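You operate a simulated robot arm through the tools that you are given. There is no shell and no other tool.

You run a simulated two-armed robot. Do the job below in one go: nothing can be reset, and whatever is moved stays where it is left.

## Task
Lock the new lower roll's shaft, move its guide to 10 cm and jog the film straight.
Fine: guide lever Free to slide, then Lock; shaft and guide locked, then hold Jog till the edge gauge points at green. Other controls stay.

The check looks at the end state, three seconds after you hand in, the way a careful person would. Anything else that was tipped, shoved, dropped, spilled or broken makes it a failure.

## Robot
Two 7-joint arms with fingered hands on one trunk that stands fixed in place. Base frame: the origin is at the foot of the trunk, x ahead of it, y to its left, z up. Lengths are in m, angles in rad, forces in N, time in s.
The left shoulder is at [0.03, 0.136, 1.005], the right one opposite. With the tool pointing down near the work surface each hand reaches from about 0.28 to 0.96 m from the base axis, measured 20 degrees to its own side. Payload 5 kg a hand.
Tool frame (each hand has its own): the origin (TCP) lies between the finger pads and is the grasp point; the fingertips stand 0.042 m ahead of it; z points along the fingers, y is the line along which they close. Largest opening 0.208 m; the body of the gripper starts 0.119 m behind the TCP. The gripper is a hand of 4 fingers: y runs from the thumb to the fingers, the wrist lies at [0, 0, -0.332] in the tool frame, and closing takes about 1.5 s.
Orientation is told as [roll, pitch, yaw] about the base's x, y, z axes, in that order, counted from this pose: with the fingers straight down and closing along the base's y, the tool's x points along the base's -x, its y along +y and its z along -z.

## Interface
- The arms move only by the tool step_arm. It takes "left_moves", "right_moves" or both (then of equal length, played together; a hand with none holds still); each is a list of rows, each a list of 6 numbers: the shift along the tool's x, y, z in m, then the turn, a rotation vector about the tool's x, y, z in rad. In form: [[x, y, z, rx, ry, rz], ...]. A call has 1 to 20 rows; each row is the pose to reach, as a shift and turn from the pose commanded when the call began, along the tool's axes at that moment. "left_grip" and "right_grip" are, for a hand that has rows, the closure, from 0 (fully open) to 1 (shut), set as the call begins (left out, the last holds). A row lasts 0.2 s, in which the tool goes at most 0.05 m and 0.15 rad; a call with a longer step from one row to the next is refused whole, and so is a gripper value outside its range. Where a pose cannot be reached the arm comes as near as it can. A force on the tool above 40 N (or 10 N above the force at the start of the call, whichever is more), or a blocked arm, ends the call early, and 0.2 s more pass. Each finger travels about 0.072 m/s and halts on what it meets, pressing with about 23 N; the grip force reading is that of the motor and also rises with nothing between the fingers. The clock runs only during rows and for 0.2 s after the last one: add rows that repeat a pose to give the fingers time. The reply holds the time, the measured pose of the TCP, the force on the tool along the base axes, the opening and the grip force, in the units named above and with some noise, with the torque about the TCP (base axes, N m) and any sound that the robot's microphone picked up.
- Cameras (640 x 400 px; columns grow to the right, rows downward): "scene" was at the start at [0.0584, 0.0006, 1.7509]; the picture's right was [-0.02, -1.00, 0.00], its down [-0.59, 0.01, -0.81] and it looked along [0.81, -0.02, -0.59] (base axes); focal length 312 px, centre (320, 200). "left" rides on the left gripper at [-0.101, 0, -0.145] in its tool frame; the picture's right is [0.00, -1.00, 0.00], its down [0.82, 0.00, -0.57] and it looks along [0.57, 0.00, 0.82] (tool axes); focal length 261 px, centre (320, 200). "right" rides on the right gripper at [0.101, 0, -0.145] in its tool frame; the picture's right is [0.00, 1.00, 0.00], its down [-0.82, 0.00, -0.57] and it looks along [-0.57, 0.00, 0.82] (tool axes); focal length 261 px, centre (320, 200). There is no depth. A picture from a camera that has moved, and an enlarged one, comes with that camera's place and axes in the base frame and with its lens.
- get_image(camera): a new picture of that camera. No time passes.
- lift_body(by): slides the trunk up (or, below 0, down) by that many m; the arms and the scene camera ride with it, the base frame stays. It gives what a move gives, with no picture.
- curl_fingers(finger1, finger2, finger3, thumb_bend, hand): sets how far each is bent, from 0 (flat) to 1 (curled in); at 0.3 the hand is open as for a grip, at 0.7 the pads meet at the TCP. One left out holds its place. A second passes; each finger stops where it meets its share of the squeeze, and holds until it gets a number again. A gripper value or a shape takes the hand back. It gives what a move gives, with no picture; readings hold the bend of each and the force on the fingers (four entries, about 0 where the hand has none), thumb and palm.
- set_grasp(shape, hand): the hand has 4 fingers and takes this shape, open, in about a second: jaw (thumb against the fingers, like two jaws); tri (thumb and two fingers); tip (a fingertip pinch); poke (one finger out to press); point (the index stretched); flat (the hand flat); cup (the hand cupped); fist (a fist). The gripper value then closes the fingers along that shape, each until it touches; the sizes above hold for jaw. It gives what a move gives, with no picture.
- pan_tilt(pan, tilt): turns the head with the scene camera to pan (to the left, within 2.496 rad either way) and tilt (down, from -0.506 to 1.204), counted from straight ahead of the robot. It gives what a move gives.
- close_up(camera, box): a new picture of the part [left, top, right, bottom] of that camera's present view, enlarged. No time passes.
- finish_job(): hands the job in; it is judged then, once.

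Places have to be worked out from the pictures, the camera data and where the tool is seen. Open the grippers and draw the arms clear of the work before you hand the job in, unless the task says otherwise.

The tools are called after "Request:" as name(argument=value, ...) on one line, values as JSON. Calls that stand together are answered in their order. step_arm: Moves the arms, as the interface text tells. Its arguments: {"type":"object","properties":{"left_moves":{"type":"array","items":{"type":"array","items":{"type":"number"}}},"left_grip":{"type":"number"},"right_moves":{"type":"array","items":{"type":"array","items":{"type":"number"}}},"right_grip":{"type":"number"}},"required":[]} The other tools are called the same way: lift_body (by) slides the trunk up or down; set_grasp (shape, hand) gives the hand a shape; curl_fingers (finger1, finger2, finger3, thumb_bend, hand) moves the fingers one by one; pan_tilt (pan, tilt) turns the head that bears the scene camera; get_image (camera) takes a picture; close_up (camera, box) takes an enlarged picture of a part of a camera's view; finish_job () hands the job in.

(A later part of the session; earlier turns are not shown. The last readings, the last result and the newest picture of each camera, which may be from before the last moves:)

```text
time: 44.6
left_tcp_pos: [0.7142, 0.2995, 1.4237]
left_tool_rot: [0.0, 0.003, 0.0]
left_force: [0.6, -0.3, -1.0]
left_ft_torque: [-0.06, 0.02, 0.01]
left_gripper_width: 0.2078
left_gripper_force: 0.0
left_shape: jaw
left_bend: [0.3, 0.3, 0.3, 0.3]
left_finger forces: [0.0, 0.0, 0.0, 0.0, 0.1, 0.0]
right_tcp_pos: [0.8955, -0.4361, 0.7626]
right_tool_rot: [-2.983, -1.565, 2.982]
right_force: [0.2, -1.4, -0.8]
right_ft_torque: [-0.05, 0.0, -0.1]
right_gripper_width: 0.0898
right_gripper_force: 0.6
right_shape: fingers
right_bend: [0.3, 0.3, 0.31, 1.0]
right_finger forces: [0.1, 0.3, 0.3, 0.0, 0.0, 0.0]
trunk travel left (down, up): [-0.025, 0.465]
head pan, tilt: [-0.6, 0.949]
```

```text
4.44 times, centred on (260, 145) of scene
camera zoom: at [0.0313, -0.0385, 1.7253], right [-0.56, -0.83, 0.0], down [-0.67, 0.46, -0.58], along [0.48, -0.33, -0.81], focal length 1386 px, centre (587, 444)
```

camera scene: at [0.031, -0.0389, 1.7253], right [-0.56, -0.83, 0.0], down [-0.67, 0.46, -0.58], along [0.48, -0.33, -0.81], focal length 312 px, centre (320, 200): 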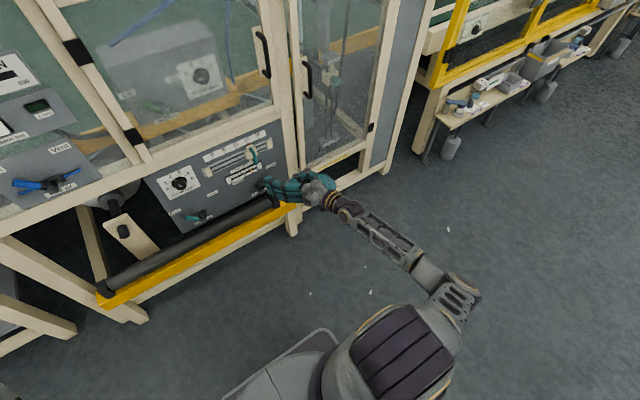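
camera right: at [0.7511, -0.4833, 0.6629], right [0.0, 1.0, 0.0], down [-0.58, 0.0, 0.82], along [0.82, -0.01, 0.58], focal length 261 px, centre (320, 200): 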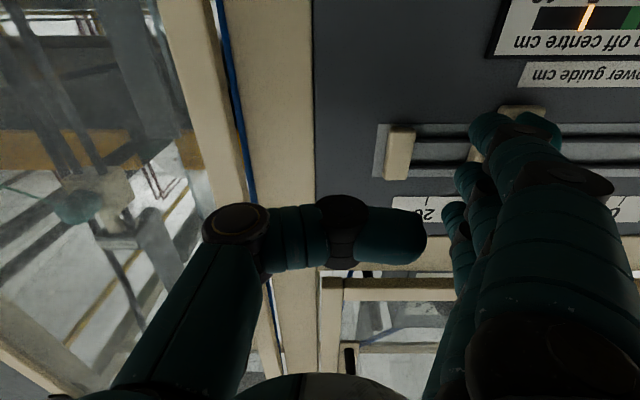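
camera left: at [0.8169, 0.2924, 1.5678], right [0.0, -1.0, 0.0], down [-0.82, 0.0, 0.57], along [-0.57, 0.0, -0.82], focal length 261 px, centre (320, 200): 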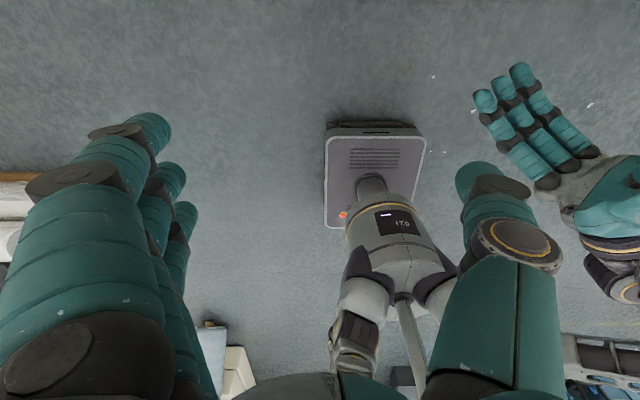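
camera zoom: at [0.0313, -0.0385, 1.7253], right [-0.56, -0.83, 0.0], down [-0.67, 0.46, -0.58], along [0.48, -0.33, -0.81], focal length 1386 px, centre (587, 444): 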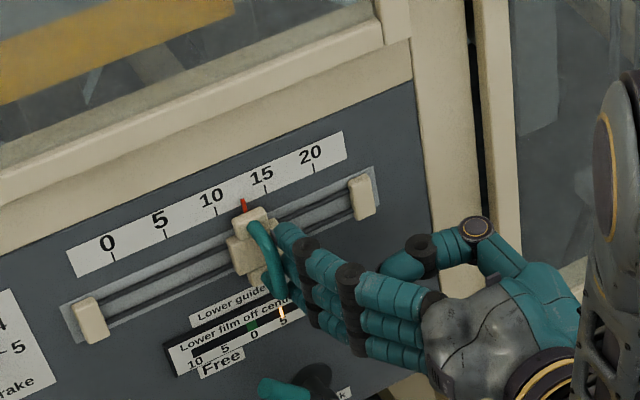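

The carriage slides easily and the pointer now reads about 12.9. I'll push about 2 cm more and then fine-tune.

Request:
step_arm(right_moves=[[0, 0.006, 0, 0, 0, 0], [0, 0.012, 0, 0, 0, 0], [0, 0.018, 0, 0, 0, 0], [0, 0.023, 0, 0, 0, 0]])

Request:
close_up(camera="scene", box=[210, 120, 290, 180])

Request:
get_image(camera="right")

```text
time: 45.6
left_tcp_pos: [0.7137, 0.3005, 1.4235]
left_tool_rot: [-0.001, 0.002, -0.002]
left_force: [-0.1, -0.3, 0.1]
left_ft_torque: [-0.01, -0.01, 0.02]
left_gripper_width: 0.2081
left_gripper_force: 0.1
left_shape: jaw
left_bend: [0.3, 0.3, 0.3, 0.3]
left_finger forces: [0.0, 0.1, 0.1, 0.1, 0.1, 0.2]
right_tcp_pos: [0.8965, -0.4128, 0.7636]
right_tool_rot: [-2.998, -1.565, 2.994]
right_force: [0.3, -0.2, -0.5]
right_ft_torque: [0.03, -0.03, -0.01]
right_gripper_width: 0.0902
right_gripper_force: 0.1
right_shape: fingers
right_bend: [0.3, 0.3, 0.3, 1.0]
right_finger forces: [0.0, 0.0, 0.1, 0.0, 0.0, 0.0]
trunk travel left (down, up): [-0.025, 0.465]
head pan, tilt: [-0.6, 0.949]
```

```text
6.67 times, centred on (250, 150) of scene
camera zoom: at [0.0311, -0.0388, 1.7253], right [-0.56, -0.83, 0.0], down [-0.67, 0.46, -0.58], along [0.48, -0.33, -0.81], focal length 2079 px, centre (787, 533)
```

zoom: 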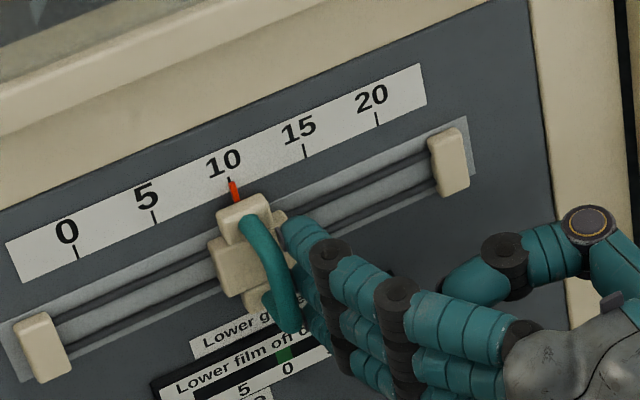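

```text
taken
camera right: at [0.7509, -0.4113, 0.662], right [0.0, 1.0, 0.0], down [-0.58, 0.0, 0.82], along [0.82, -0.01, 0.58], focal length 261 px, centre (320, 200)
```

right: 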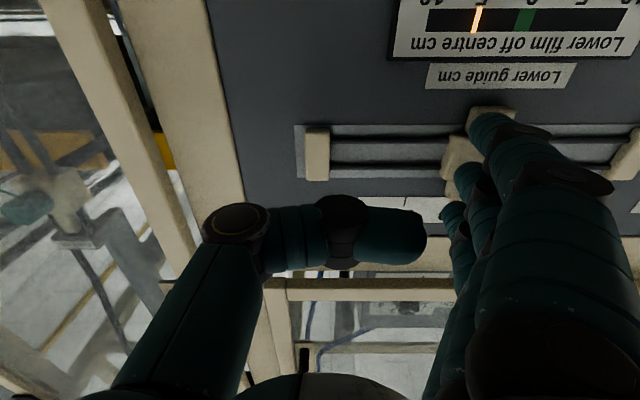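

The pointer is nearly at 10. I'll zoom in closely on the scale to read it exactly.

Request:
close_up(camera="scene", box=[228, 132, 256, 153])

Request:
close_up(camera="right", box=[380, 170, 500, 260])

```text
16.00 times, centred on (242, 142) of scene
camera zoom: at [0.0311, -0.0388, 1.7253], right [-0.56, -0.83, 0.0], down [-0.67, 0.46, -0.58], along [0.48, -0.33, -0.81], focal length 4989 px, centre (1568, 1120)
```

zoom: 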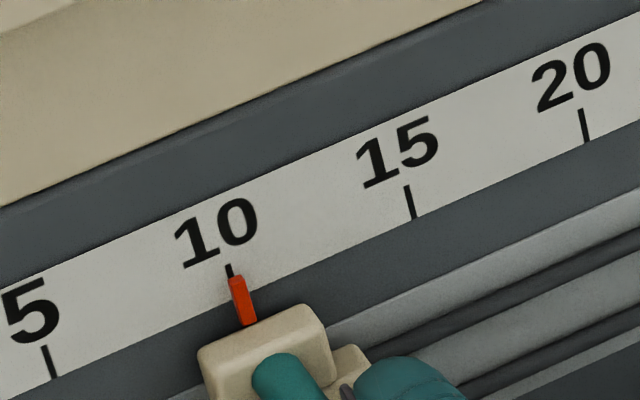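

```text
4.44 times, centred on (440, 215) of right
camera zoom: at [0.7509, -0.4113, 0.662], right [0.0, 1.0, 0.0], down [-0.58, 0.0, 0.82], along [0.82, -0.01, 0.58], focal length 1158 px, centre (-213, 133)
```

zoom: 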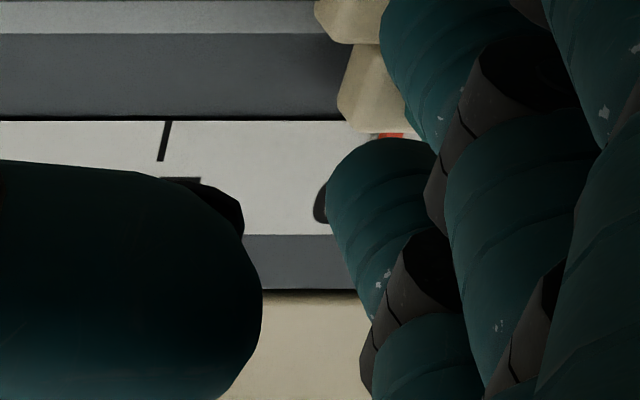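

From the head camera the pointer tip appears 1–2 mm short of the 10 tick, but parallax could explain that. I'll withdraw the fingers and view the scale from the wrist camera to cross-check.

Request:
step_arm(right_moves=[[0, -0.01, 0, 0, 0, 0], [0, -0.018, 0, 0, 0, 0], [0, -0.018, -0.025, 0, 0, 0], [0, -0.018, -0.05, 0, 0, 0], [0, -0.018, -0.08, 0, 0, 0], [0, -0.018, -0.08, 0, 0, 0]])

Request:
get_image(camera="right")

Request:
close_up(camera="scene", box=[228, 132, 256, 153])

```text
time: 47.0
left_tcp_pos: [0.7146, 0.2995, 1.4236]
left_tool_rot: [-0.002, 0.002, 0.0]
left_force: [-0.7, -0.3, -0.8]
left_ft_torque: [-0.02, 0.02, 0.0]
left_gripper_width: 0.2079
left_gripper_force: 0.1
left_shape: jaw
left_bend: [0.3, 0.3, 0.3, 0.3]
left_finger forces: [0.0, 0.0, 0.0, 0.1, 0.0, 0.0]
right_tcp_pos: [0.8149, -0.4312, 0.7638]
right_tool_rot: [-2.95, -1.563, 2.943]
right_force: [0.1, 0.8, 0.0]
right_ft_torque: [0.02, -0.03, -0.01]
right_gripper_width: 0.0901
right_gripper_force: 0.1
right_shape: fingers
right_bend: [0.3, 0.3, 0.3, 1.0]
right_finger forces: [0.1, 0.0, 0.1, 0.0, 0.0, 0.0]
trunk travel left (down, up): [-0.025, 0.465]
head pan, tilt: [-0.6, 0.949]
```

```text
taken
camera right: at [0.6696, -0.4299, 0.6603], right [0.0, 1.0, 0.0], down [-0.58, 0.0, 0.82], along [0.82, -0.01, 0.58], focal length 261 px, centre (320, 200)
```

right: 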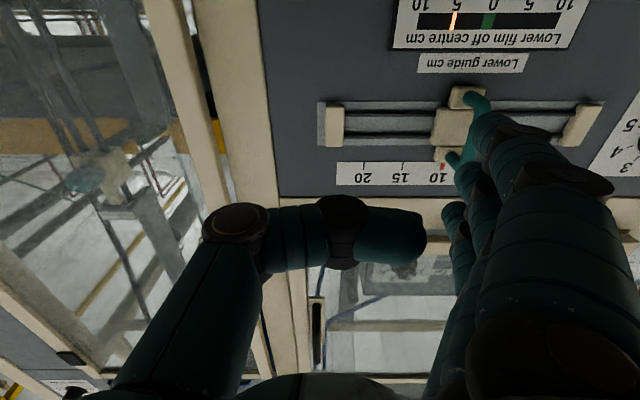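

```text
16.00 times, centred on (242, 142) of scene
camera zoom: at [0.0315, -0.0388, 1.7253], right [-0.56, -0.83, 0.0], down [-0.67, 0.46, -0.58], along [0.48, -0.33, -0.81], focal length 4989 px, centre (1568, 1120)
```

zoom: 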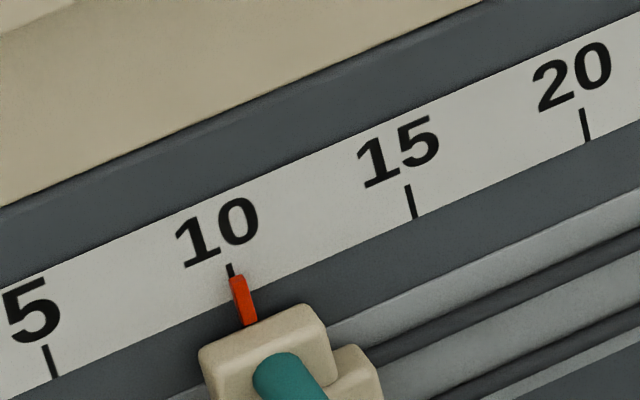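

Request:
close_up(camera="right", box=[390, 140, 480, 200])

```text
6.67 times, centred on (435, 170) of right
camera zoom: at [0.6696, -0.4299, 0.6603], right [0.0, 1.0, 0.0], down [-0.58, 0.0, 0.82], along [0.82, -0.01, 0.58], focal length 1738 px, centre (-447, 400)
```

zoom: 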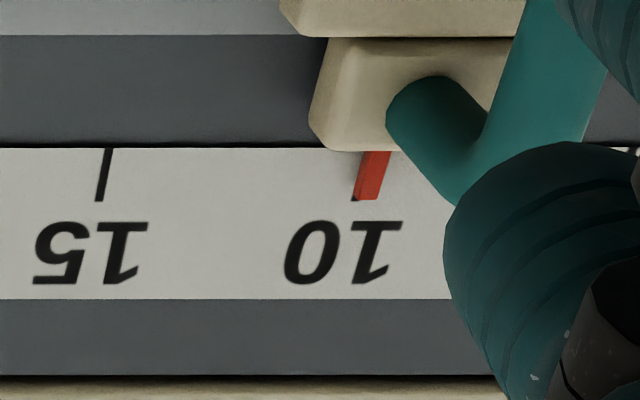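

Combining both views removes the parallax, and the pointer works out at 10.0 (pointer about 5.6 mm off the panel). Now for locking the guide lever: I'll flatten the middle finger, bend the top one, and stage the lowest finger to the left of the lever.

Request:
curl_fingers(hand="right", finger1=0.3, finger2=0.15, finger3=0.6, thumb_bend=1.0)

Request:
step_arm(right_moves=[[0.032, 0.0, -0.01, 0, 0, 0], [0.064, 0.022, -0.01, 0, 0, 0], [0.096, 0.044, -0.01, 0, 0, 0], [0.128, 0.066, -0.01, 0, 0, 0], [0.16, 0.088, 0, 0, 0, 0], [0.16, 0.088, 0, 0, 0, 0]])

Request:
get_image(camera="right")

Request:
close_up(camera="scene", box=[180, 110, 320, 215])

```text
time: 48.0
left_tcp_pos: [0.7139, 0.3006, 1.4237]
left_tool_rot: [0.001, 0.003, 0.0]
left_force: [0.4, 0.1, 0.0]
left_ft_torque: [0.04, -0.03, 0.02]
left_gripper_width: 0.208
left_gripper_force: 0.1
left_shape: jaw
left_bend: [0.3, 0.3, 0.3, 0.3]
left_finger forces: [0.0, 0.0, 0.0, 0.1, 0.0, 0.0]
right_tcp_pos: [0.8146, -0.4314, 0.7626]
right_tool_rot: [-2.97, -1.565, 2.967]
right_force: [0.7, -0.6, -0.7]
right_ft_torque: [0.0, -0.01, -0.01]
right_gripper_width: 0.0902
right_gripper_force: 0.1
right_shape: fingers
right_bend: [0.3, 0.15, 0.6, 1.0]
right_finger forces: [0.1, 0.0, 0.0, 0.0, 0.1, 0.0]
trunk travel left (down, up): [-0.025, 0.465]
head pan, tilt: [-0.6, 0.949]
```

```text
time: 49.4
left_tcp_pos: [0.7135, 0.299, 1.4242]
left_tool_rot: [0.0, 0.0, 0.001]
left_force: [-0.8, 0.6, -0.4]
left_ft_torque: [0.01, -0.01, 0.0]
left_gripper_width: 0.2079
left_gripper_force: 0.0
left_shape: jaw
left_bend: [0.3, 0.3, 0.3, 0.3]
left_finger forces: [0.0, 0.0, 0.0, 0.0, 0.1, 0.0]
right_tcp_pos: [0.8151, -0.3389, 0.6044]
right_tool_rot: [-2.961, -1.564, 2.958]
right_force: [0.9, 0.7, 0.2]
right_ft_torque: [-0.01, 0.05, 0.01]
right_gripper_width: 0.0902
right_gripper_force: 0.1
right_shape: fingers
right_bend: [0.3, 0.15, 0.6, 1.0]
right_finger forces: [0.0, 0.0, 0.1, 0.0, 0.0, 0.0]
trunk travel left (down, up): [-0.025, 0.465]
head pan, tilt: [-0.6, 0.949]
```

```text
taken
camera right: at [0.6705, -0.3386, 0.5016], right [0.0, 1.0, 0.0], down [-0.58, 0.0, 0.82], along [0.82, -0.01, 0.58], focal length 261 px, centre (320, 200)
```

right: 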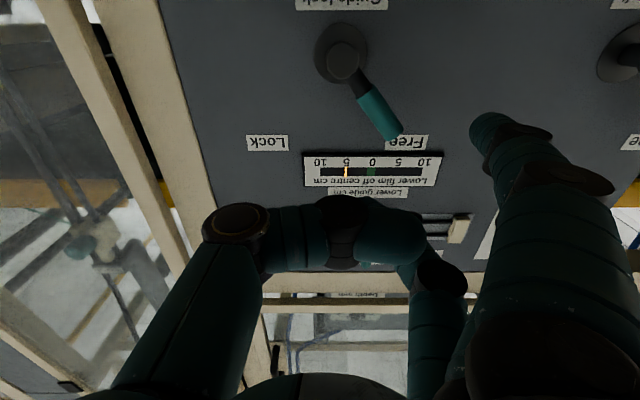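

```text
3.81 times, centred on (250, 162) of scene
camera zoom: at [0.0306, -0.0389, 1.7254], right [-0.56, -0.83, 0.0], down [-0.67, 0.46, -0.58], along [0.48, -0.33, -0.81], focal length 1188 px, centre (587, 343)
```

zoom: 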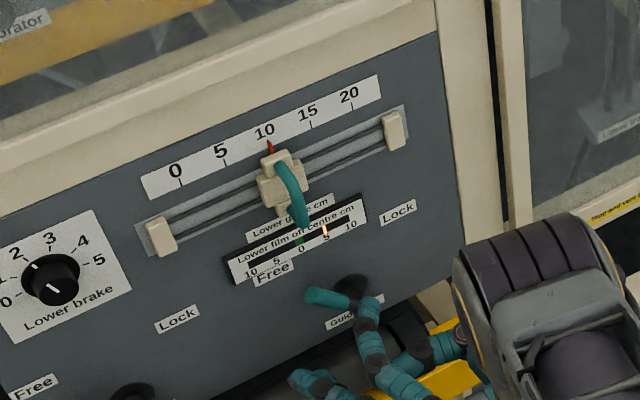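

The lever and gauge are clearly visible, and the lowest finger is at about (y -0.221, z 0.563), left of the handle. I'll advance to the panel.

Request:
step_arm(right_moves=[[0, 0, 0.02, 0, 0, 0], [0, 0, 0.04, 0, 0, 0], [0, 0, 0.06, 0, 0, 0], [0, 0, 0.075, 0, 0, 0], [0, 0, 0.085, 0, 0, 0], [0, 0, 0.085, 0, 0, 0]])

Request:
get_image(camera="right")

Request:
close_up(camera="scene", box=[180, 110, 320, 215])

```text
time: 50.8
left_tcp_pos: [0.7151, 0.3006, 1.4235]
left_tool_rot: [0.0, 0.002, -0.001]
left_force: [0.7, 0.2, 0.1]
left_ft_torque: [-0.03, 0.0, -0.03]
left_gripper_width: 0.208
left_gripper_force: 0.1
left_shape: jaw
left_bend: [0.3, 0.3, 0.3, 0.3]
left_finger forces: [0.0, 0.1, 0.0, 0.1, 0.0, 0.0]
right_tcp_pos: [0.9019, -0.3421, 0.6039]
right_tool_rot: [-2.952, -1.564, 2.951]
right_force: [-0.3, 0.1, 0.3]
right_ft_torque: [0.01, 0.02, -0.01]
right_gripper_width: 0.09
right_gripper_force: 0.1
right_shape: fingers
right_bend: [0.3, 0.15, 0.6, 1.0]
right_finger forces: [0.1, 0.1, 0.0, 0.0, 0.0, 0.0]
trunk travel left (down, up): [-0.025, 0.465]
head pan, tilt: [-0.6, 0.949]
```

```text
taken
camera right: at [0.7569, -0.3414, 0.5015], right [0.0, 1.0, 0.0], down [-0.58, 0.0, 0.82], along [0.82, -0.01, 0.58], focal length 261 px, centre (320, 200)
```

right: 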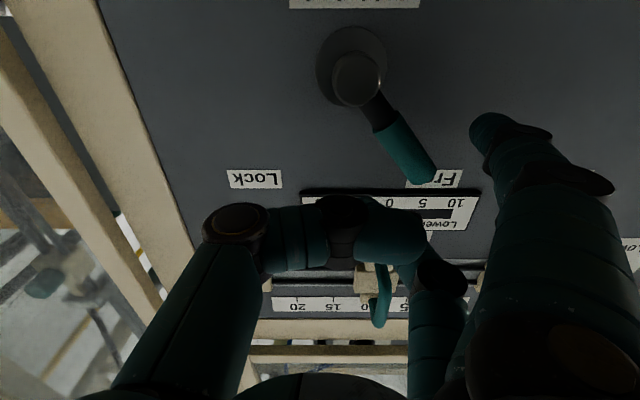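

```text
3.81 times, centred on (250, 162) of scene
camera zoom: at [0.031, -0.0388, 1.7253], right [-0.56, -0.83, 0.0], down [-0.67, 0.46, -0.58], along [0.48, -0.33, -0.81], focal length 1188 px, centre (587, 343)
```

zoom: 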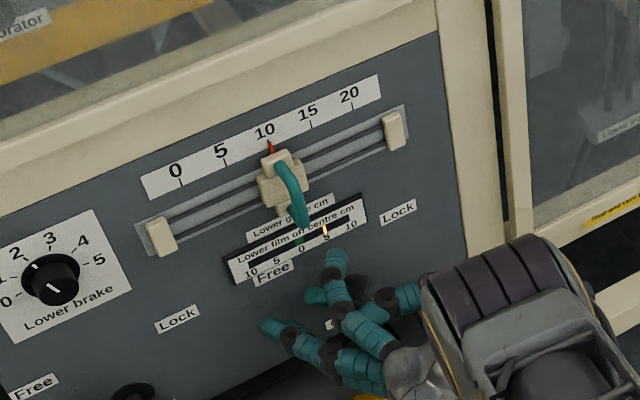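

The lowest finger is left of the lever with clear space around it. I'll sweep it right along the arc to bring the guide lever over to Lock.

Request:
step_arm(right_moves=[[-0.0046, -0.014, 0, 0, 0, 0], [-0.0092, -0.0274, 0, 0, 0, 0], [-0.0139, -0.0343, 0, 0, 0, 0], [-0.0185, -0.0371, 0, 0, 0, 0], [-0.023, -0.0412, 0, 0, 0, 0], [-0.0275, -0.0452, 0, 0, 0, 0], [-0.0313, -0.0499, 0, 0, 0, 0], [-0.0351, -0.0546, 0, 0, 0, 0], [-0.038, -0.06, 0, 0, 0, 0], [-0.0408, -0.0653, 0, 0, 0, 0], [-0.0427, -0.0711, 0, 0, 0, 0], [-0.0446, -0.0769, 0, 0, 0, 0], [-0.0456, -0.0829, 0, 0, 0, 0], [-0.0465, -0.0888, 0, 0, 0, 0]])

Request:
get_image(camera="right")

Request:
close_up(camera="scene", box=[180, 110, 320, 215])

```text
time: 53.8
left_tcp_pos: [0.7145, 0.2998, 1.4225]
left_tool_rot: [0.001, 0.003, 0.0]
left_force: [0.4, 0.2, -0.3]
left_ft_torque: [0.01, -0.03, -0.02]
left_gripper_width: 0.2078
left_gripper_force: 0.0
left_shape: jaw
left_bend: [0.3, 0.3, 0.3, 0.3]
left_finger forces: [0.0, 0.0, 0.0, 0.0, 0.1, 0.0]
right_tcp_pos: [0.901, -0.4325, 0.6512]
right_tool_rot: [-3.032, -1.564, 3.026]
right_force: [-0.2, -0.5, 0.5]
right_ft_torque: [0.0, 0.0, -0.01]
right_gripper_width: 0.0907
right_gripper_force: 0.1
right_shape: fingers
right_bend: [0.29, 0.15, 0.6, 1.0]
right_finger forces: [0.1, 0.1, 0.0, 0.0, 0.1, 0.0]
trunk travel left (down, up): [-0.025, 0.465]
head pan, tilt: [-0.6, 0.949]
```

```text
taken
camera right: at [0.7556, -0.4315, 0.5485], right [0.0, 1.0, 0.0], down [-0.58, 0.0, 0.82], along [0.82, -0.01, 0.58], focal length 261 px, centre (320, 200)
```

right: 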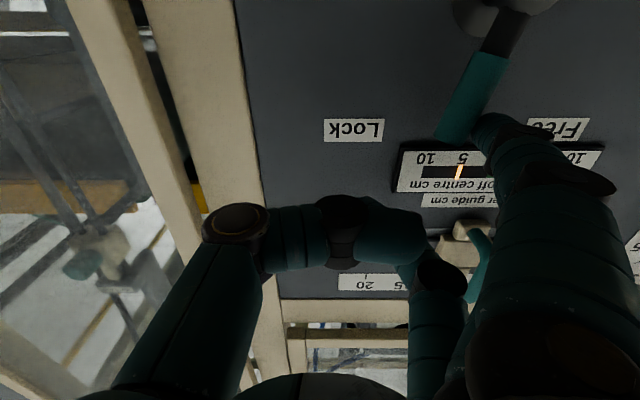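

```text
3.81 times, centred on (250, 162) of scene
camera zoom: at [0.031, -0.0389, 1.7253], right [-0.56, -0.83, 0.0], down [-0.67, 0.46, -0.58], along [0.48, -0.33, -0.81], focal length 1188 px, centre (587, 343)
```

zoom: 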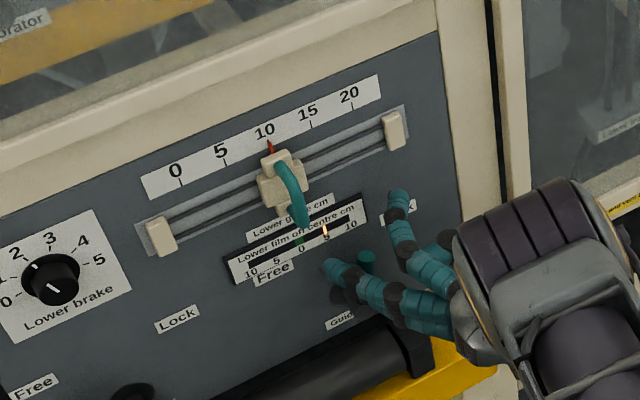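

The lever has snapped over toward Lock with no residual force. I'll withdraw straight back and verify lever, carriage and gauge.

Request:
step_arm(right_moves=[[0, 0.005, 0, 0, 0, 0], [0, 0.005, -0.02, 0, 0, 0], [0, 0.005, -0.04, 0, 0, 0], [0, 0.005, -0.06, 0, 0, 0], [0, 0.005, -0.08, 0, 0, 0], [0, 0.005, -0.1, 0, 0, 0], [0, 0.005, -0.1, 0, 0, 0]])

Request:
get_image(camera="right")

Request:
close_up(camera="scene", box=[160, 110, 300, 215])

Request:
close_up(camera="scene", box=[228, 132, 256, 153])

```text
time: 55.4
left_tcp_pos: [0.7143, 0.2987, 1.424]
left_tool_rot: [0.001, 0.0, 0.0]
left_force: [-0.1, -0.2, -0.4]
left_ft_torque: [-0.03, 0.03, 0.01]
left_gripper_width: 0.208
left_gripper_force: 0.2
left_shape: jaw
left_bend: [0.3, 0.3, 0.3, 0.3]
left_finger forces: [0.0, 0.0, 0.0, 0.1, 0.0, 0.1]
right_tcp_pos: [0.8029, -0.4255, 0.6495]
right_tool_rot: [-2.98, -1.563, 2.975]
right_force: [-1.1, -0.1, -1.0]
right_ft_torque: [0.0, 0.0, 0.04]
right_gripper_width: 0.0903
right_gripper_force: 0.0
right_shape: fingers
right_bend: [0.3, 0.15, 0.6, 1.0]
right_finger forces: [0.1, 0.1, 0.0, 0.1, 0.0, 0.1]
trunk travel left (down, up): [-0.025, 0.465]
head pan, tilt: [-0.6, 0.949]
```

```text
taken
camera right: at [0.6573, -0.4248, 0.5473], right [0.0, 1.0, 0.0], down [-0.58, 0.0, 0.82], along [0.82, -0.01, 0.58], focal length 261 px, centre (320, 200)
```

right: 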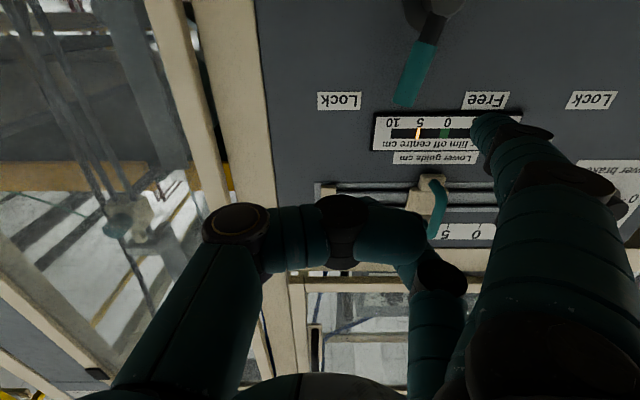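

```text
3.81 times, centred on (230, 162) of scene
camera zoom: at [0.0312, -0.0388, 1.7253], right [-0.56, -0.83, 0.0], down [-0.67, 0.46, -0.58], along [0.48, -0.33, -0.81], focal length 1188 px, centre (663, 343)
```

zoom: 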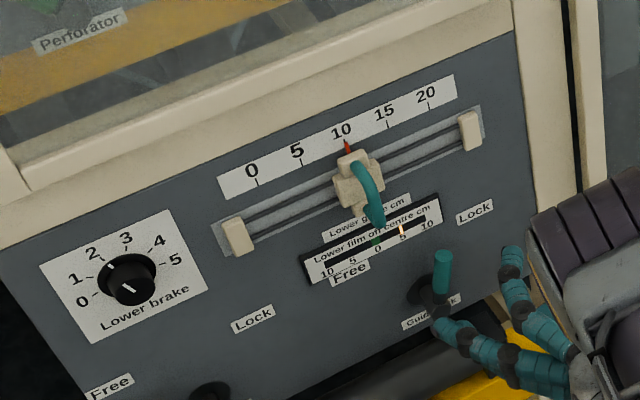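

```text
16.00 times, centred on (242, 142) of scene
camera zoom: at [0.0312, -0.0388, 1.7253], right [-0.56, -0.83, 0.0], down [-0.67, 0.46, -0.58], along [0.48, -0.33, -0.81], focal length 4989 px, centre (1568, 1120)
```

zoom: 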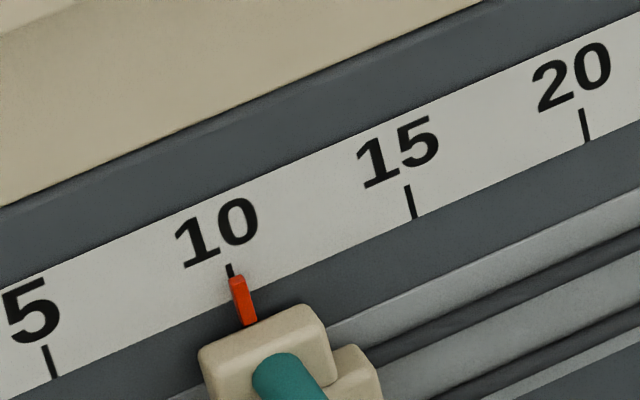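

The lever is only about 14° past vertical toward Lock, so it needs further pushing. I'll re-enter on its left side and continue the arc until it reaches its stop.

Request:
step_arm(right_moves=[[-0.0035, 0.0085, 0.0, 0, 0, 0], [-0.0035, 0.0085, 0.025, 0, 0, 0], [-0.0035, 0.0085, 0.05, 0, 0, 0], [-0.0035, 0.0085, 0.075, 0, 0, 0], [-0.0035, 0.0085, 0.098, 0, 0, 0], [-0.0035, 0.0085, 0.098, 0, 0, 0]])

Request:
get_image(camera="right")

Request:
close_up(camera="scene", box=[220, 140, 300, 200])

```text
time: 56.8
left_tcp_pos: [0.7136, 0.2996, 1.424]
left_tool_rot: [-0.001, 0.002, 0.0]
left_force: [-0.6, 0.3, 0.4]
left_ft_torque: [0.01, -0.02, -0.01]
left_gripper_width: 0.2078
left_gripper_force: 0.0
left_shape: jaw
left_bend: [0.3, 0.3, 0.3, 0.3]
left_finger forces: [0.0, 0.1, 0.0, 0.0, 0.0, 0.0]
right_tcp_pos: [0.8987, -0.4176, 0.653]
right_tool_rot: [-3.006, -1.563, 3.001]
right_force: [-0.3, 0.2, 0.2]
right_ft_torque: [-0.02, -0.03, 0.02]
right_gripper_width: 0.0905
right_gripper_force: 0.1
right_shape: fingers
right_bend: [0.3, 0.15, 0.6, 1.0]
right_finger forces: [0.1, 0.0, 0.0, 0.0, 0.0, 0.1]
trunk travel left (down, up): [-0.025, 0.465]
head pan, tilt: [-0.6, 0.949]
```

```text
taken
camera right: at [0.7553, -0.4165, 0.551], right [0.0, 1.0, 0.0], down [-0.58, 0.0, 0.82], along [0.82, -0.01, 0.58], focal length 261 px, centre (320, 200)
```

right: 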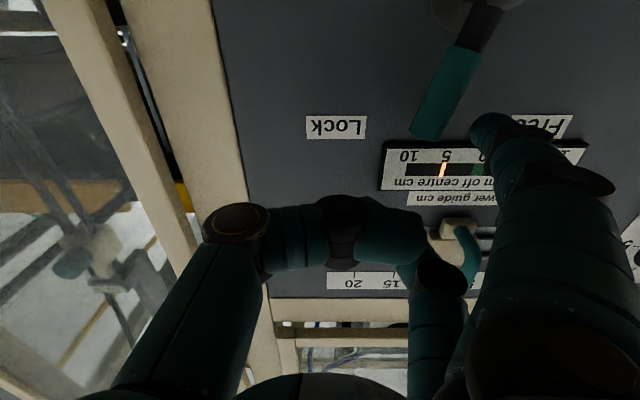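

```text
6.67 times, centred on (260, 170) of scene
camera zoom: at [0.031, -0.0389, 1.7253], right [-0.56, -0.83, 0.0], down [-0.67, 0.46, -0.58], along [0.48, -0.33, -0.81], focal length 2079 px, centre (720, 400)
```

zoom: 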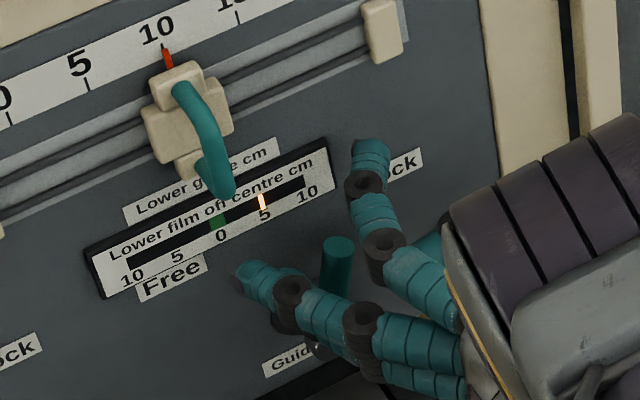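

The finger is in place left of the handle with no contact yet. Now I'll continue the arc to the Lock stop.

Request:
step_arm(right_moves=[[0.0015, -0.006, 0, 0, 0, 0], [0.003, -0.0117, 0, 0, 0, 0], [0.003, -0.0184, 0, 0, 0, 0], [0.0031, -0.025, 0, 0, 0, 0], [0.0043, -0.031, 0, 0, 0, 0], [0.0055, -0.0369, 0, 0, 0, 0], [0.0075, -0.042, 0, 0, 0, 0], [0.0094, -0.047, 0, 0, 0, 0], [0.0112, -0.0502, 0, 0, 0, 0], [0.0129, -0.0534, 0, 0, 0, 0]])

Request:
get_image(camera="right")

Request:
close_up(camera="scene", box=[220, 140, 300, 200])

```text
time: 59.0
left_tcp_pos: [0.7128, 0.2989, 1.4237]
left_tool_rot: [0.001, -0.001, 0.0]
left_force: [0.2, 0.4, 0.0]
left_ft_torque: [-0.02, -0.03, 0.0]
left_gripper_width: 0.2081
left_gripper_force: 0.0
left_shape: jaw
left_bend: [0.3, 0.3, 0.3, 0.3]
left_finger forces: [0.0, 0.0, 0.0, 0.0, 0.0, 0.0]
right_tcp_pos: [0.8998, -0.4713, 0.6422]
right_tool_rot: [-3.029, -1.563, 3.023]
right_force: [0.0, 0.4, 4.3]
right_ft_torque: [0.5, -0.13, 0.06]
right_gripper_width: 0.0916
right_gripper_force: 1.6
right_shape: fingers
right_bend: [0.28, 0.15, 0.6, 1.0]
right_finger forces: [3.6, 0.0, 0.0, 0.1, 0.1, 0.1]
trunk travel left (down, up): [-0.025, 0.465]
head pan, tilt: [-0.6, 0.949]
```

```text
taken
camera right: at [0.7548, -0.4711, 0.5394], right [0.0, 1.0, 0.0], down [-0.58, 0.0, 0.82], along [0.82, 0.0, 0.58], focal length 261 px, centre (320, 200)
```

right: 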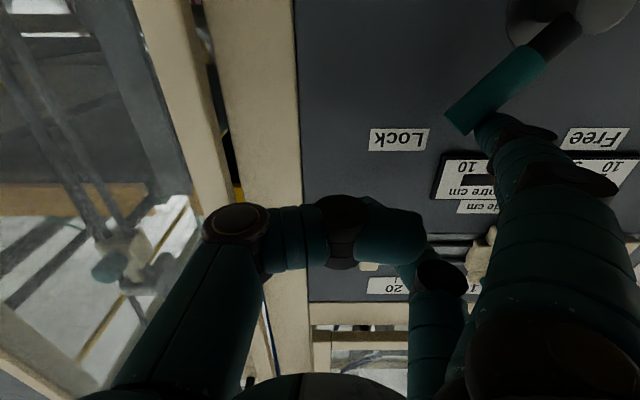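

```text
6.67 times, centred on (260, 170) of scene
camera zoom: at [0.0307, -0.0386, 1.7253], right [-0.56, -0.83, 0.0], down [-0.67, 0.46, -0.58], along [0.48, -0.33, -0.81], focal length 2079 px, centre (720, 400)
```

zoom: 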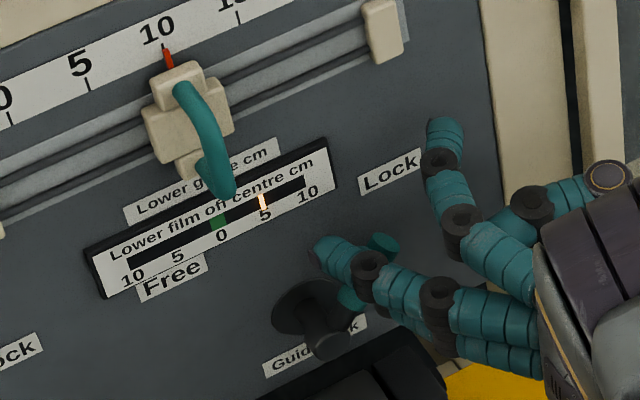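

The finger is pressing lightly (3.6 N) and the lever looks to be at its right stop. I'll back out and measure its angle.

Request:
step_arm(right_moves=[[-0.005, 0.008, 0, 0, 0, 0], [-0.005, 0.012, -0.02, 0, 0, 0], [-0.005, 0.012, -0.04, 0, 0, 0], [-0.005, 0.012, -0.06, 0, 0, 0], [-0.005, 0.012, -0.08, 0, 0, 0], [-0.005, 0.012, -0.1, 0, 0, 0], [-0.005, 0.012, -0.1, 0, 0, 0]])

Request:
get_image(camera="right")

Request:
close_up(camera="scene", box=[160, 110, 300, 215])

```text
time: 60.6
left_tcp_pos: [0.7145, 0.299, 1.4237]
left_tool_rot: [-0.001, 0.004, 0.001]
left_force: [-0.3, -0.1, -0.6]
left_ft_torque: [-0.01, -0.01, -0.01]
left_gripper_width: 0.2077
left_gripper_force: 0.1
left_shape: jaw
left_bend: [0.3, 0.3, 0.3, 0.3]
left_finger forces: [0.1, 0.0, 0.1, 0.1, 0.1, 0.0]
right_tcp_pos: [0.8001, -0.4585, 0.6465]
right_tool_rot: [-2.986, -1.564, 2.983]
right_force: [-0.5, 0.4, -0.5]
right_ft_torque: [-0.03, 0.01, 0.01]
right_gripper_width: 0.0904
right_gripper_force: 0.0
right_shape: fingers
right_bend: [0.3, 0.15, 0.6, 1.0]
right_finger forces: [0.1, 0.0, 0.0, 0.0, 0.1, 0.0]
trunk travel left (down, up): [-0.025, 0.465]
head pan, tilt: [-0.6, 0.949]
```

```text
taken
camera right: at [0.6546, -0.4583, 0.543], right [0.0, 1.0, 0.0], down [-0.58, 0.0, 0.82], along [0.82, -0.01, 0.58], focal length 261 px, centre (320, 200)
```

right: 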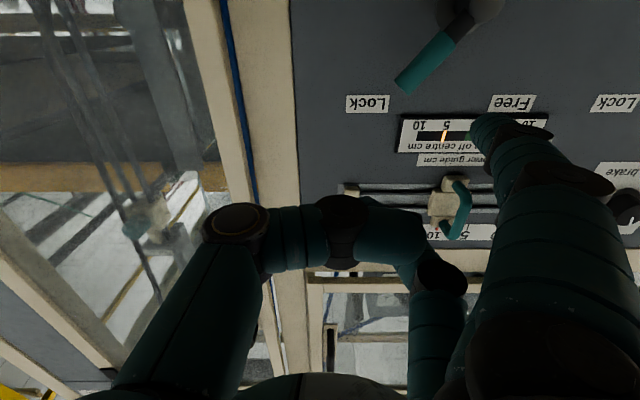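

```text
3.81 times, centred on (230, 162) of scene
camera zoom: at [0.0312, -0.0388, 1.7253], right [-0.56, -0.83, 0.0], down [-0.67, 0.46, -0.58], along [0.48, -0.33, -0.81], focal length 1188 px, centre (663, 343)
```

zoom: 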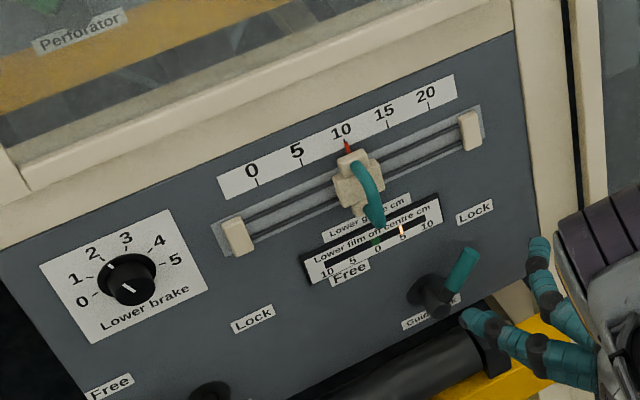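

The end measures about 41° right of vertical. For a direct comparison with the original Lock position I'll take the same crop as at the start.

Request:
close_up(camera="scene", box=[160, 110, 320, 230])

Request:
close_up(camera="scene", box=[228, 132, 256, 153])

```text
3.33 times, centred on (240, 170) of scene
camera zoom: at [0.0312, -0.0388, 1.7253], right [-0.56, -0.83, 0.0], down [-0.67, 0.46, -0.58], along [0.48, -0.33, -0.81], focal length 1039 px, centre (587, 300)
```

zoom: 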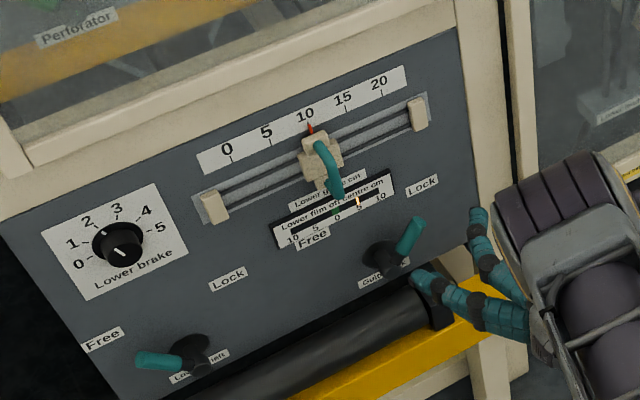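

```text
16.00 times, centred on (242, 142) of scene
camera zoom: at [0.0312, -0.0388, 1.7253], right [-0.56, -0.83, 0.0], down [-0.67, 0.46, -0.58], along [0.48, -0.33, -0.81], focal length 4989 px, centre (1568, 1120)
```

zoom: 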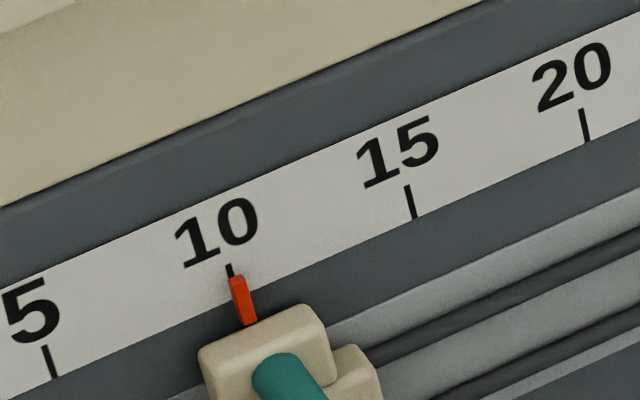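

The handle position matches the original Lock picture and the carriage is still at 10. Now I'll move the right hand left, clear of the panel, toward the shaft lever.

Request:
step_arm(right_moves=[[0.004, 0.035, 0.001, 0, 0, 0], [0.008, 0.07, 0.002, 0, 0, 0], [0.012, 0.105, 0.003, 0, 0, 0], [0.016, 0.14, 0.004, 0, 0, 0], [0.02, 0.175, 0.005, 0, 0, 0], [0.024, 0.21, 0.006, 0, 0, 0]])

```text
time: 62.0
left_tcp_pos: [0.714, 0.3001, 1.4231]
left_tool_rot: [0.001, 0.001, 0.001]
left_force: [0.4, 0.8, -0.7]
left_ft_torque: [-0.07, -0.02, 0.0]
left_gripper_width: 0.2082
left_gripper_force: 0.0
left_shape: jaw
left_bend: [0.3, 0.3, 0.3, 0.3]
left_finger forces: [0.0, 0.1, 0.0, 0.0, 0.0, 0.0]
right_tcp_pos: [0.8043, -0.2483, 0.6174]
right_tool_rot: [-2.726, -1.564, 2.719]
right_force: [-0.8, -1.1, 0.0]
right_ft_torque: [-0.02, 0.04, 0.09]
right_gripper_width: 0.0904
right_gripper_force: 0.0
right_shape: fingers
right_bend: [0.3, 0.15, 0.6, 1.0]
right_finger forces: [0.1, 0.1, 0.0, 0.0, 0.0, 0.0]
trunk travel left (down, up): [-0.025, 0.465]
head pan, tilt: [-0.6, 0.949]
```

No reach limits so far. I'll continue left to TCP y≈-0.053.

Request:
step_arm(right_moves=[[0.0025, 0.033, 0.001, 0, 0, 0], [0.005, 0.065, 0.002, 0, 0, 0], [0.0075, 0.098, 0.003, 0, 0, 0], [0.01, 0.13, 0.004, 0, 0, 0], [0.0125, 0.163, 0.005, 0, 0, 0], [0.0135, 0.195, 0.006, 0, 0, 0], [0.0135, 0.195, 0.006, 0, 0, 0]])

Request:
get_image(camera="right")

Request:
pan_tilt(pan=-0.15, tilt=0.9)

Request:
get_image(camera="scene")

```text
time: 63.6
left_tcp_pos: [0.7145, 0.2983, 1.4236]
left_tool_rot: [-0.001, 0.002, -0.001]
left_force: [-0.4, 0.0, -0.6]
left_ft_torque: [0.01, 0.01, 0.04]
left_gripper_width: 0.208
left_gripper_force: 0.0
left_shape: jaw
left_bend: [0.3, 0.3, 0.3, 0.3]
left_finger forces: [0.1, 0.0, 0.0, 0.1, 0.0, 0.1]
right_tcp_pos: [0.813, -0.0535, 0.6095]
right_tool_rot: [-2.971, -1.564, 2.965]
right_force: [0.3, 0.2, 0.3]
right_ft_torque: [0.01, -0.01, 0.03]
right_gripper_width: 0.0904
right_gripper_force: 0.1
right_shape: fingers
right_bend: [0.3, 0.15, 0.6, 1.0]
right_finger forces: [0.1, 0.1, 0.0, 0.1, 0.0, 0.1]
trunk travel left (down, up): [-0.025, 0.465]
head pan, tilt: [-0.6, 0.949]
```

```text
taken
camera right: at [0.6679, -0.0528, 0.5069], right [0.0, 1.0, 0.0], down [-0.58, 0.0, 0.82], along [0.82, -0.01, 0.58], focal length 261 px, centre (320, 200)
```

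right: 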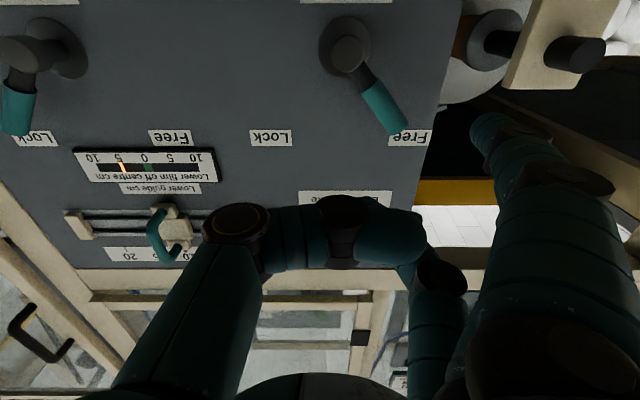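

```text
time: 64.5
left_tcp_pos: [0.715, 0.3002, 1.4232]
left_tool_rot: [-0.002, 0.001, 0.0]
left_force: [-0.3, 0.1, -0.1]
left_ft_torque: [0.01, 0.01, -0.02]
left_gripper_width: 0.208
left_gripper_force: 0.0
left_shape: jaw
left_bend: [0.3, 0.3, 0.3, 0.3]
left_finger forces: [0.1, 0.1, 0.0, 0.0, 0.1, 0.1]
right_tcp_pos: [0.8137, -0.0537, 0.6099]
right_tool_rot: [-2.96, -1.564, 2.956]
right_force: [-0.6, 0.3, 0.0]
right_ft_torque: [0.0, 0.03, 0.02]
right_gripper_width: 0.0901
right_gripper_force: 0.0
right_shape: fingers
right_bend: [0.3, 0.15, 0.6, 1.0]
right_finger forces: [0.0, 0.1, 0.0, 0.0, 0.1, 0.0]
trunk travel left (down, up): [-0.025, 0.465]
head pan, tilt: [-0.15, 0.901]
```

```text
taken
camera scene: at [0.0457, -0.0089, 1.7289], right [-0.15, -0.99, 0.0], down [-0.78, 0.12, -0.62], along [0.61, -0.09, -0.78], focal length 312 px, centre (320, 200)
```

scene: 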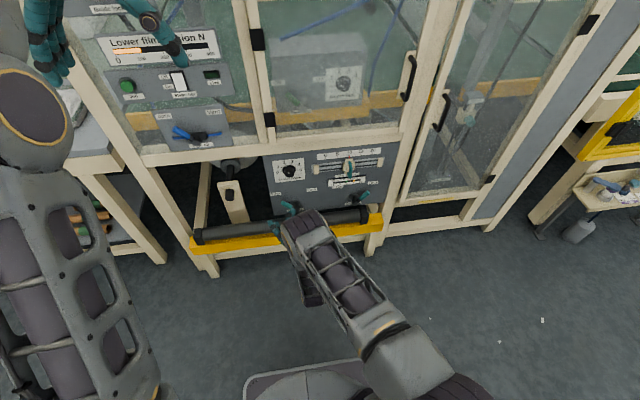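

The shaft lever is reachable and the roll bracket is well back (x≈1.12), so it's out of the way. I'll advance with the lowest finger to the left of the shaft lever handle.

Request:
step_arm(right_moves=[[0.001, 0, 0.02, 0, 0, 0], [0.002, 0, 0.04, 0, 0, 0], [0.003, 0, 0.06, 0, 0, 0], [0.004, 0, 0.075, 0, 0, 0], [0.005, 0, 0.087, 0, 0, 0], [0.005, 0, 0.087, 0, 0, 0]])

Request:
get_image(camera="right")

Request:
close_up(camera="scene", box=[250, 150, 370, 240])

```text
time: 65.9
left_tcp_pos: [0.7147, 0.2995, 1.424]
left_tool_rot: [0.001, 0.003, -0.001]
left_force: [-0.3, -1.0, 0.2]
left_ft_torque: [0.01, -0.02, 0.02]
left_gripper_width: 0.2081
left_gripper_force: 0.1
left_shape: jaw
left_bend: [0.3, 0.3, 0.3, 0.3]
left_finger forces: [0.1, 0.1, 0.0, 0.0, 0.1, 0.1]
right_tcp_pos: [0.9009, -0.0538, 0.6021]
right_tool_rot: [-2.961, -1.563, 2.956]
right_force: [-0.6, 0.4, 0.1]
right_ft_torque: [0.03, 0.0, -0.02]
right_gripper_width: 0.09
right_gripper_force: 0.0
right_shape: fingers
right_bend: [0.3, 0.15, 0.6, 1.0]
right_finger forces: [0.0, 0.2, 0.1, 0.1, 0.0, 0.0]
trunk travel left (down, up): [-0.025, 0.465]
head pan, tilt: [-0.15, 0.901]
```

```text
taken
camera right: at [0.7557, -0.0529, 0.4995], right [0.0, 1.0, 0.0], down [-0.58, 0.0, 0.82], along [0.82, -0.01, 0.58], focal length 261 px, centre (320, 200)
```

right: 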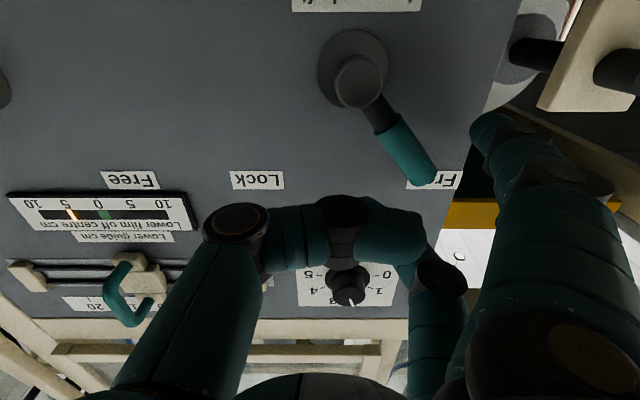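

```text
4.44 times, centred on (310, 195) of scene
camera zoom: at [0.0456, -0.0089, 1.7289], right [-0.15, -0.99, 0.0], down [-0.78, 0.12, -0.62], along [0.61, -0.09, -0.78], focal length 1386 px, centre (364, 222)
```

zoom: 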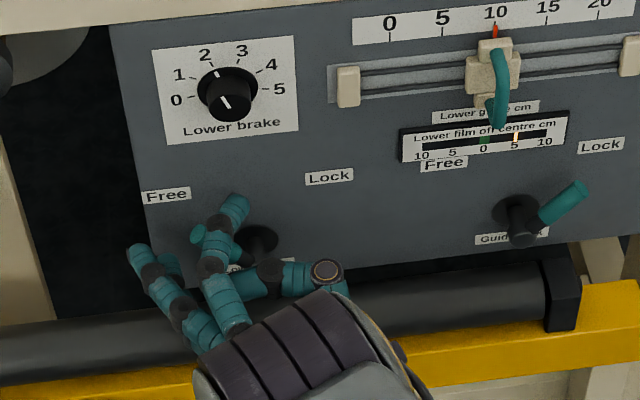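

The geometry is the same as it was at the guide lever. I'll sweep the finger right along the full arc to take the shaft lever from Free to Lock.

Request:
step_arm(right_moves=[[-0.006, -0.014, 0, 0, 0, 0], [-0.0112, -0.0266, 0, 0, 0, 0], [-0.0159, -0.0336, 0, 0, 0, 0], [-0.0205, -0.0363, 0, 0, 0, 0], [-0.0295, -0.0444, 0, 0, 0, 0], [-0.0333, -0.0491, 0, 0, 0, 0], [-0.0371, -0.0538, 0, 0, 0, 0], [-0.04, -0.0592, 0, 0, 0, 0], [-0.0428, -0.0645, 0, 0, 0, 0], [-0.0447, -0.0703, 0, 0, 0, 0], [-0.0466, -0.0761, 0, 0, 0, 0], [-0.0476, -0.082, 0, 0, 0, 0], [-0.0485, -0.088, 0, 0, 0, 0], [-0.0484, -0.0941, 0, 0, 0, 0], [-0.0481, -0.1002, 0, 0, 0, 0], [-0.047, -0.1061, 0, 0, 0, 0], [-0.0457, -0.1121, 0, 0, 0, 0], [-0.0438, -0.1172, 0, 0, 0, 0], [-0.0418, -0.1222, 0, 0, 0, 0], [-0.0383, -0.1286, 0, 0, 0, 0]])

Request:
get_image(camera="right")

Request:
close_up(camera="scene", box=[250, 150, 370, 240])

```text
time: 70.1
left_tcp_pos: [0.7134, 0.3007, 1.4246]
left_tool_rot: [0.0, -0.001, 0.0]
left_force: [-0.8, 1.0, -0.3]
left_ft_torque: [0.01, 0.0, 0.03]
left_gripper_width: 0.2078
left_gripper_force: 0.0
left_shape: jaw
left_bend: [0.3, 0.3, 0.3, 0.3]
left_finger forces: [0.1, 0.0, 0.0, 0.1, 0.1, 0.0]
right_tcp_pos: [0.9006, -0.1829, 0.6423]
right_tool_rot: [-3.1, -1.562, 3.099]
right_force: [2.8, 3.8, 5.2]
right_ft_torque: [0.73, -0.26, -0.16]
right_gripper_width: 0.0919
right_gripper_force: 2.3
right_shape: fingers
right_bend: [0.28, 0.15, 0.6, 1.0]
right_finger forces: [4.7, 0.0, 0.0, 0.0, 0.0, 0.0]
trunk travel left (down, up): [-0.025, 0.465]
head pan, tilt: [-0.15, 0.901]
```

```text
taken
camera right: at [0.7554, -0.1826, 0.5398], right [0.0, 1.0, 0.0], down [-0.58, 0.0, 0.82], along [0.82, 0.0, 0.58], focal length 261 px, centre (320, 200)
```

right: 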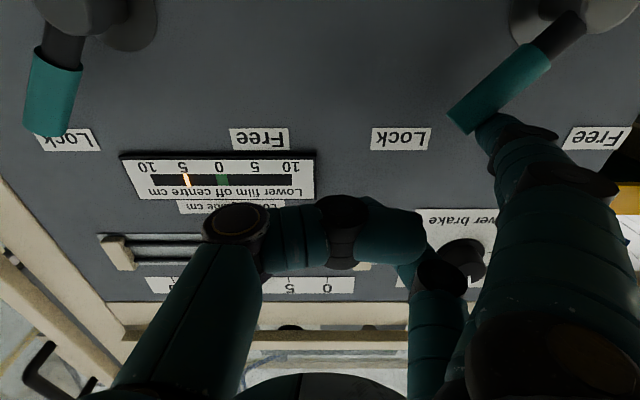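

```text
4.44 times, centred on (310, 195) of scene
camera zoom: at [0.0453, -0.0087, 1.729], right [-0.15, -0.99, 0.0], down [-0.77, 0.12, -0.62], along [0.61, -0.09, -0.78], focal length 1386 px, centre (364, 222)
```

zoom: 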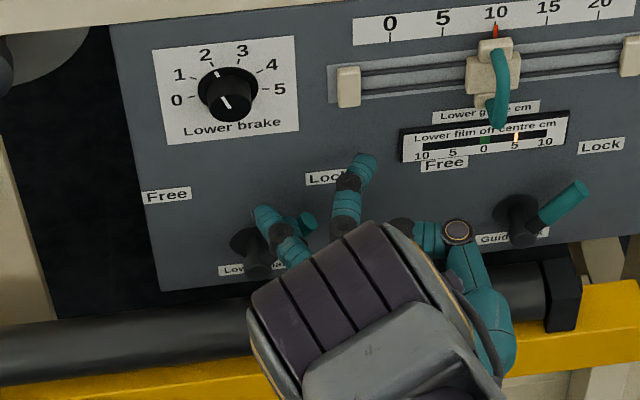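

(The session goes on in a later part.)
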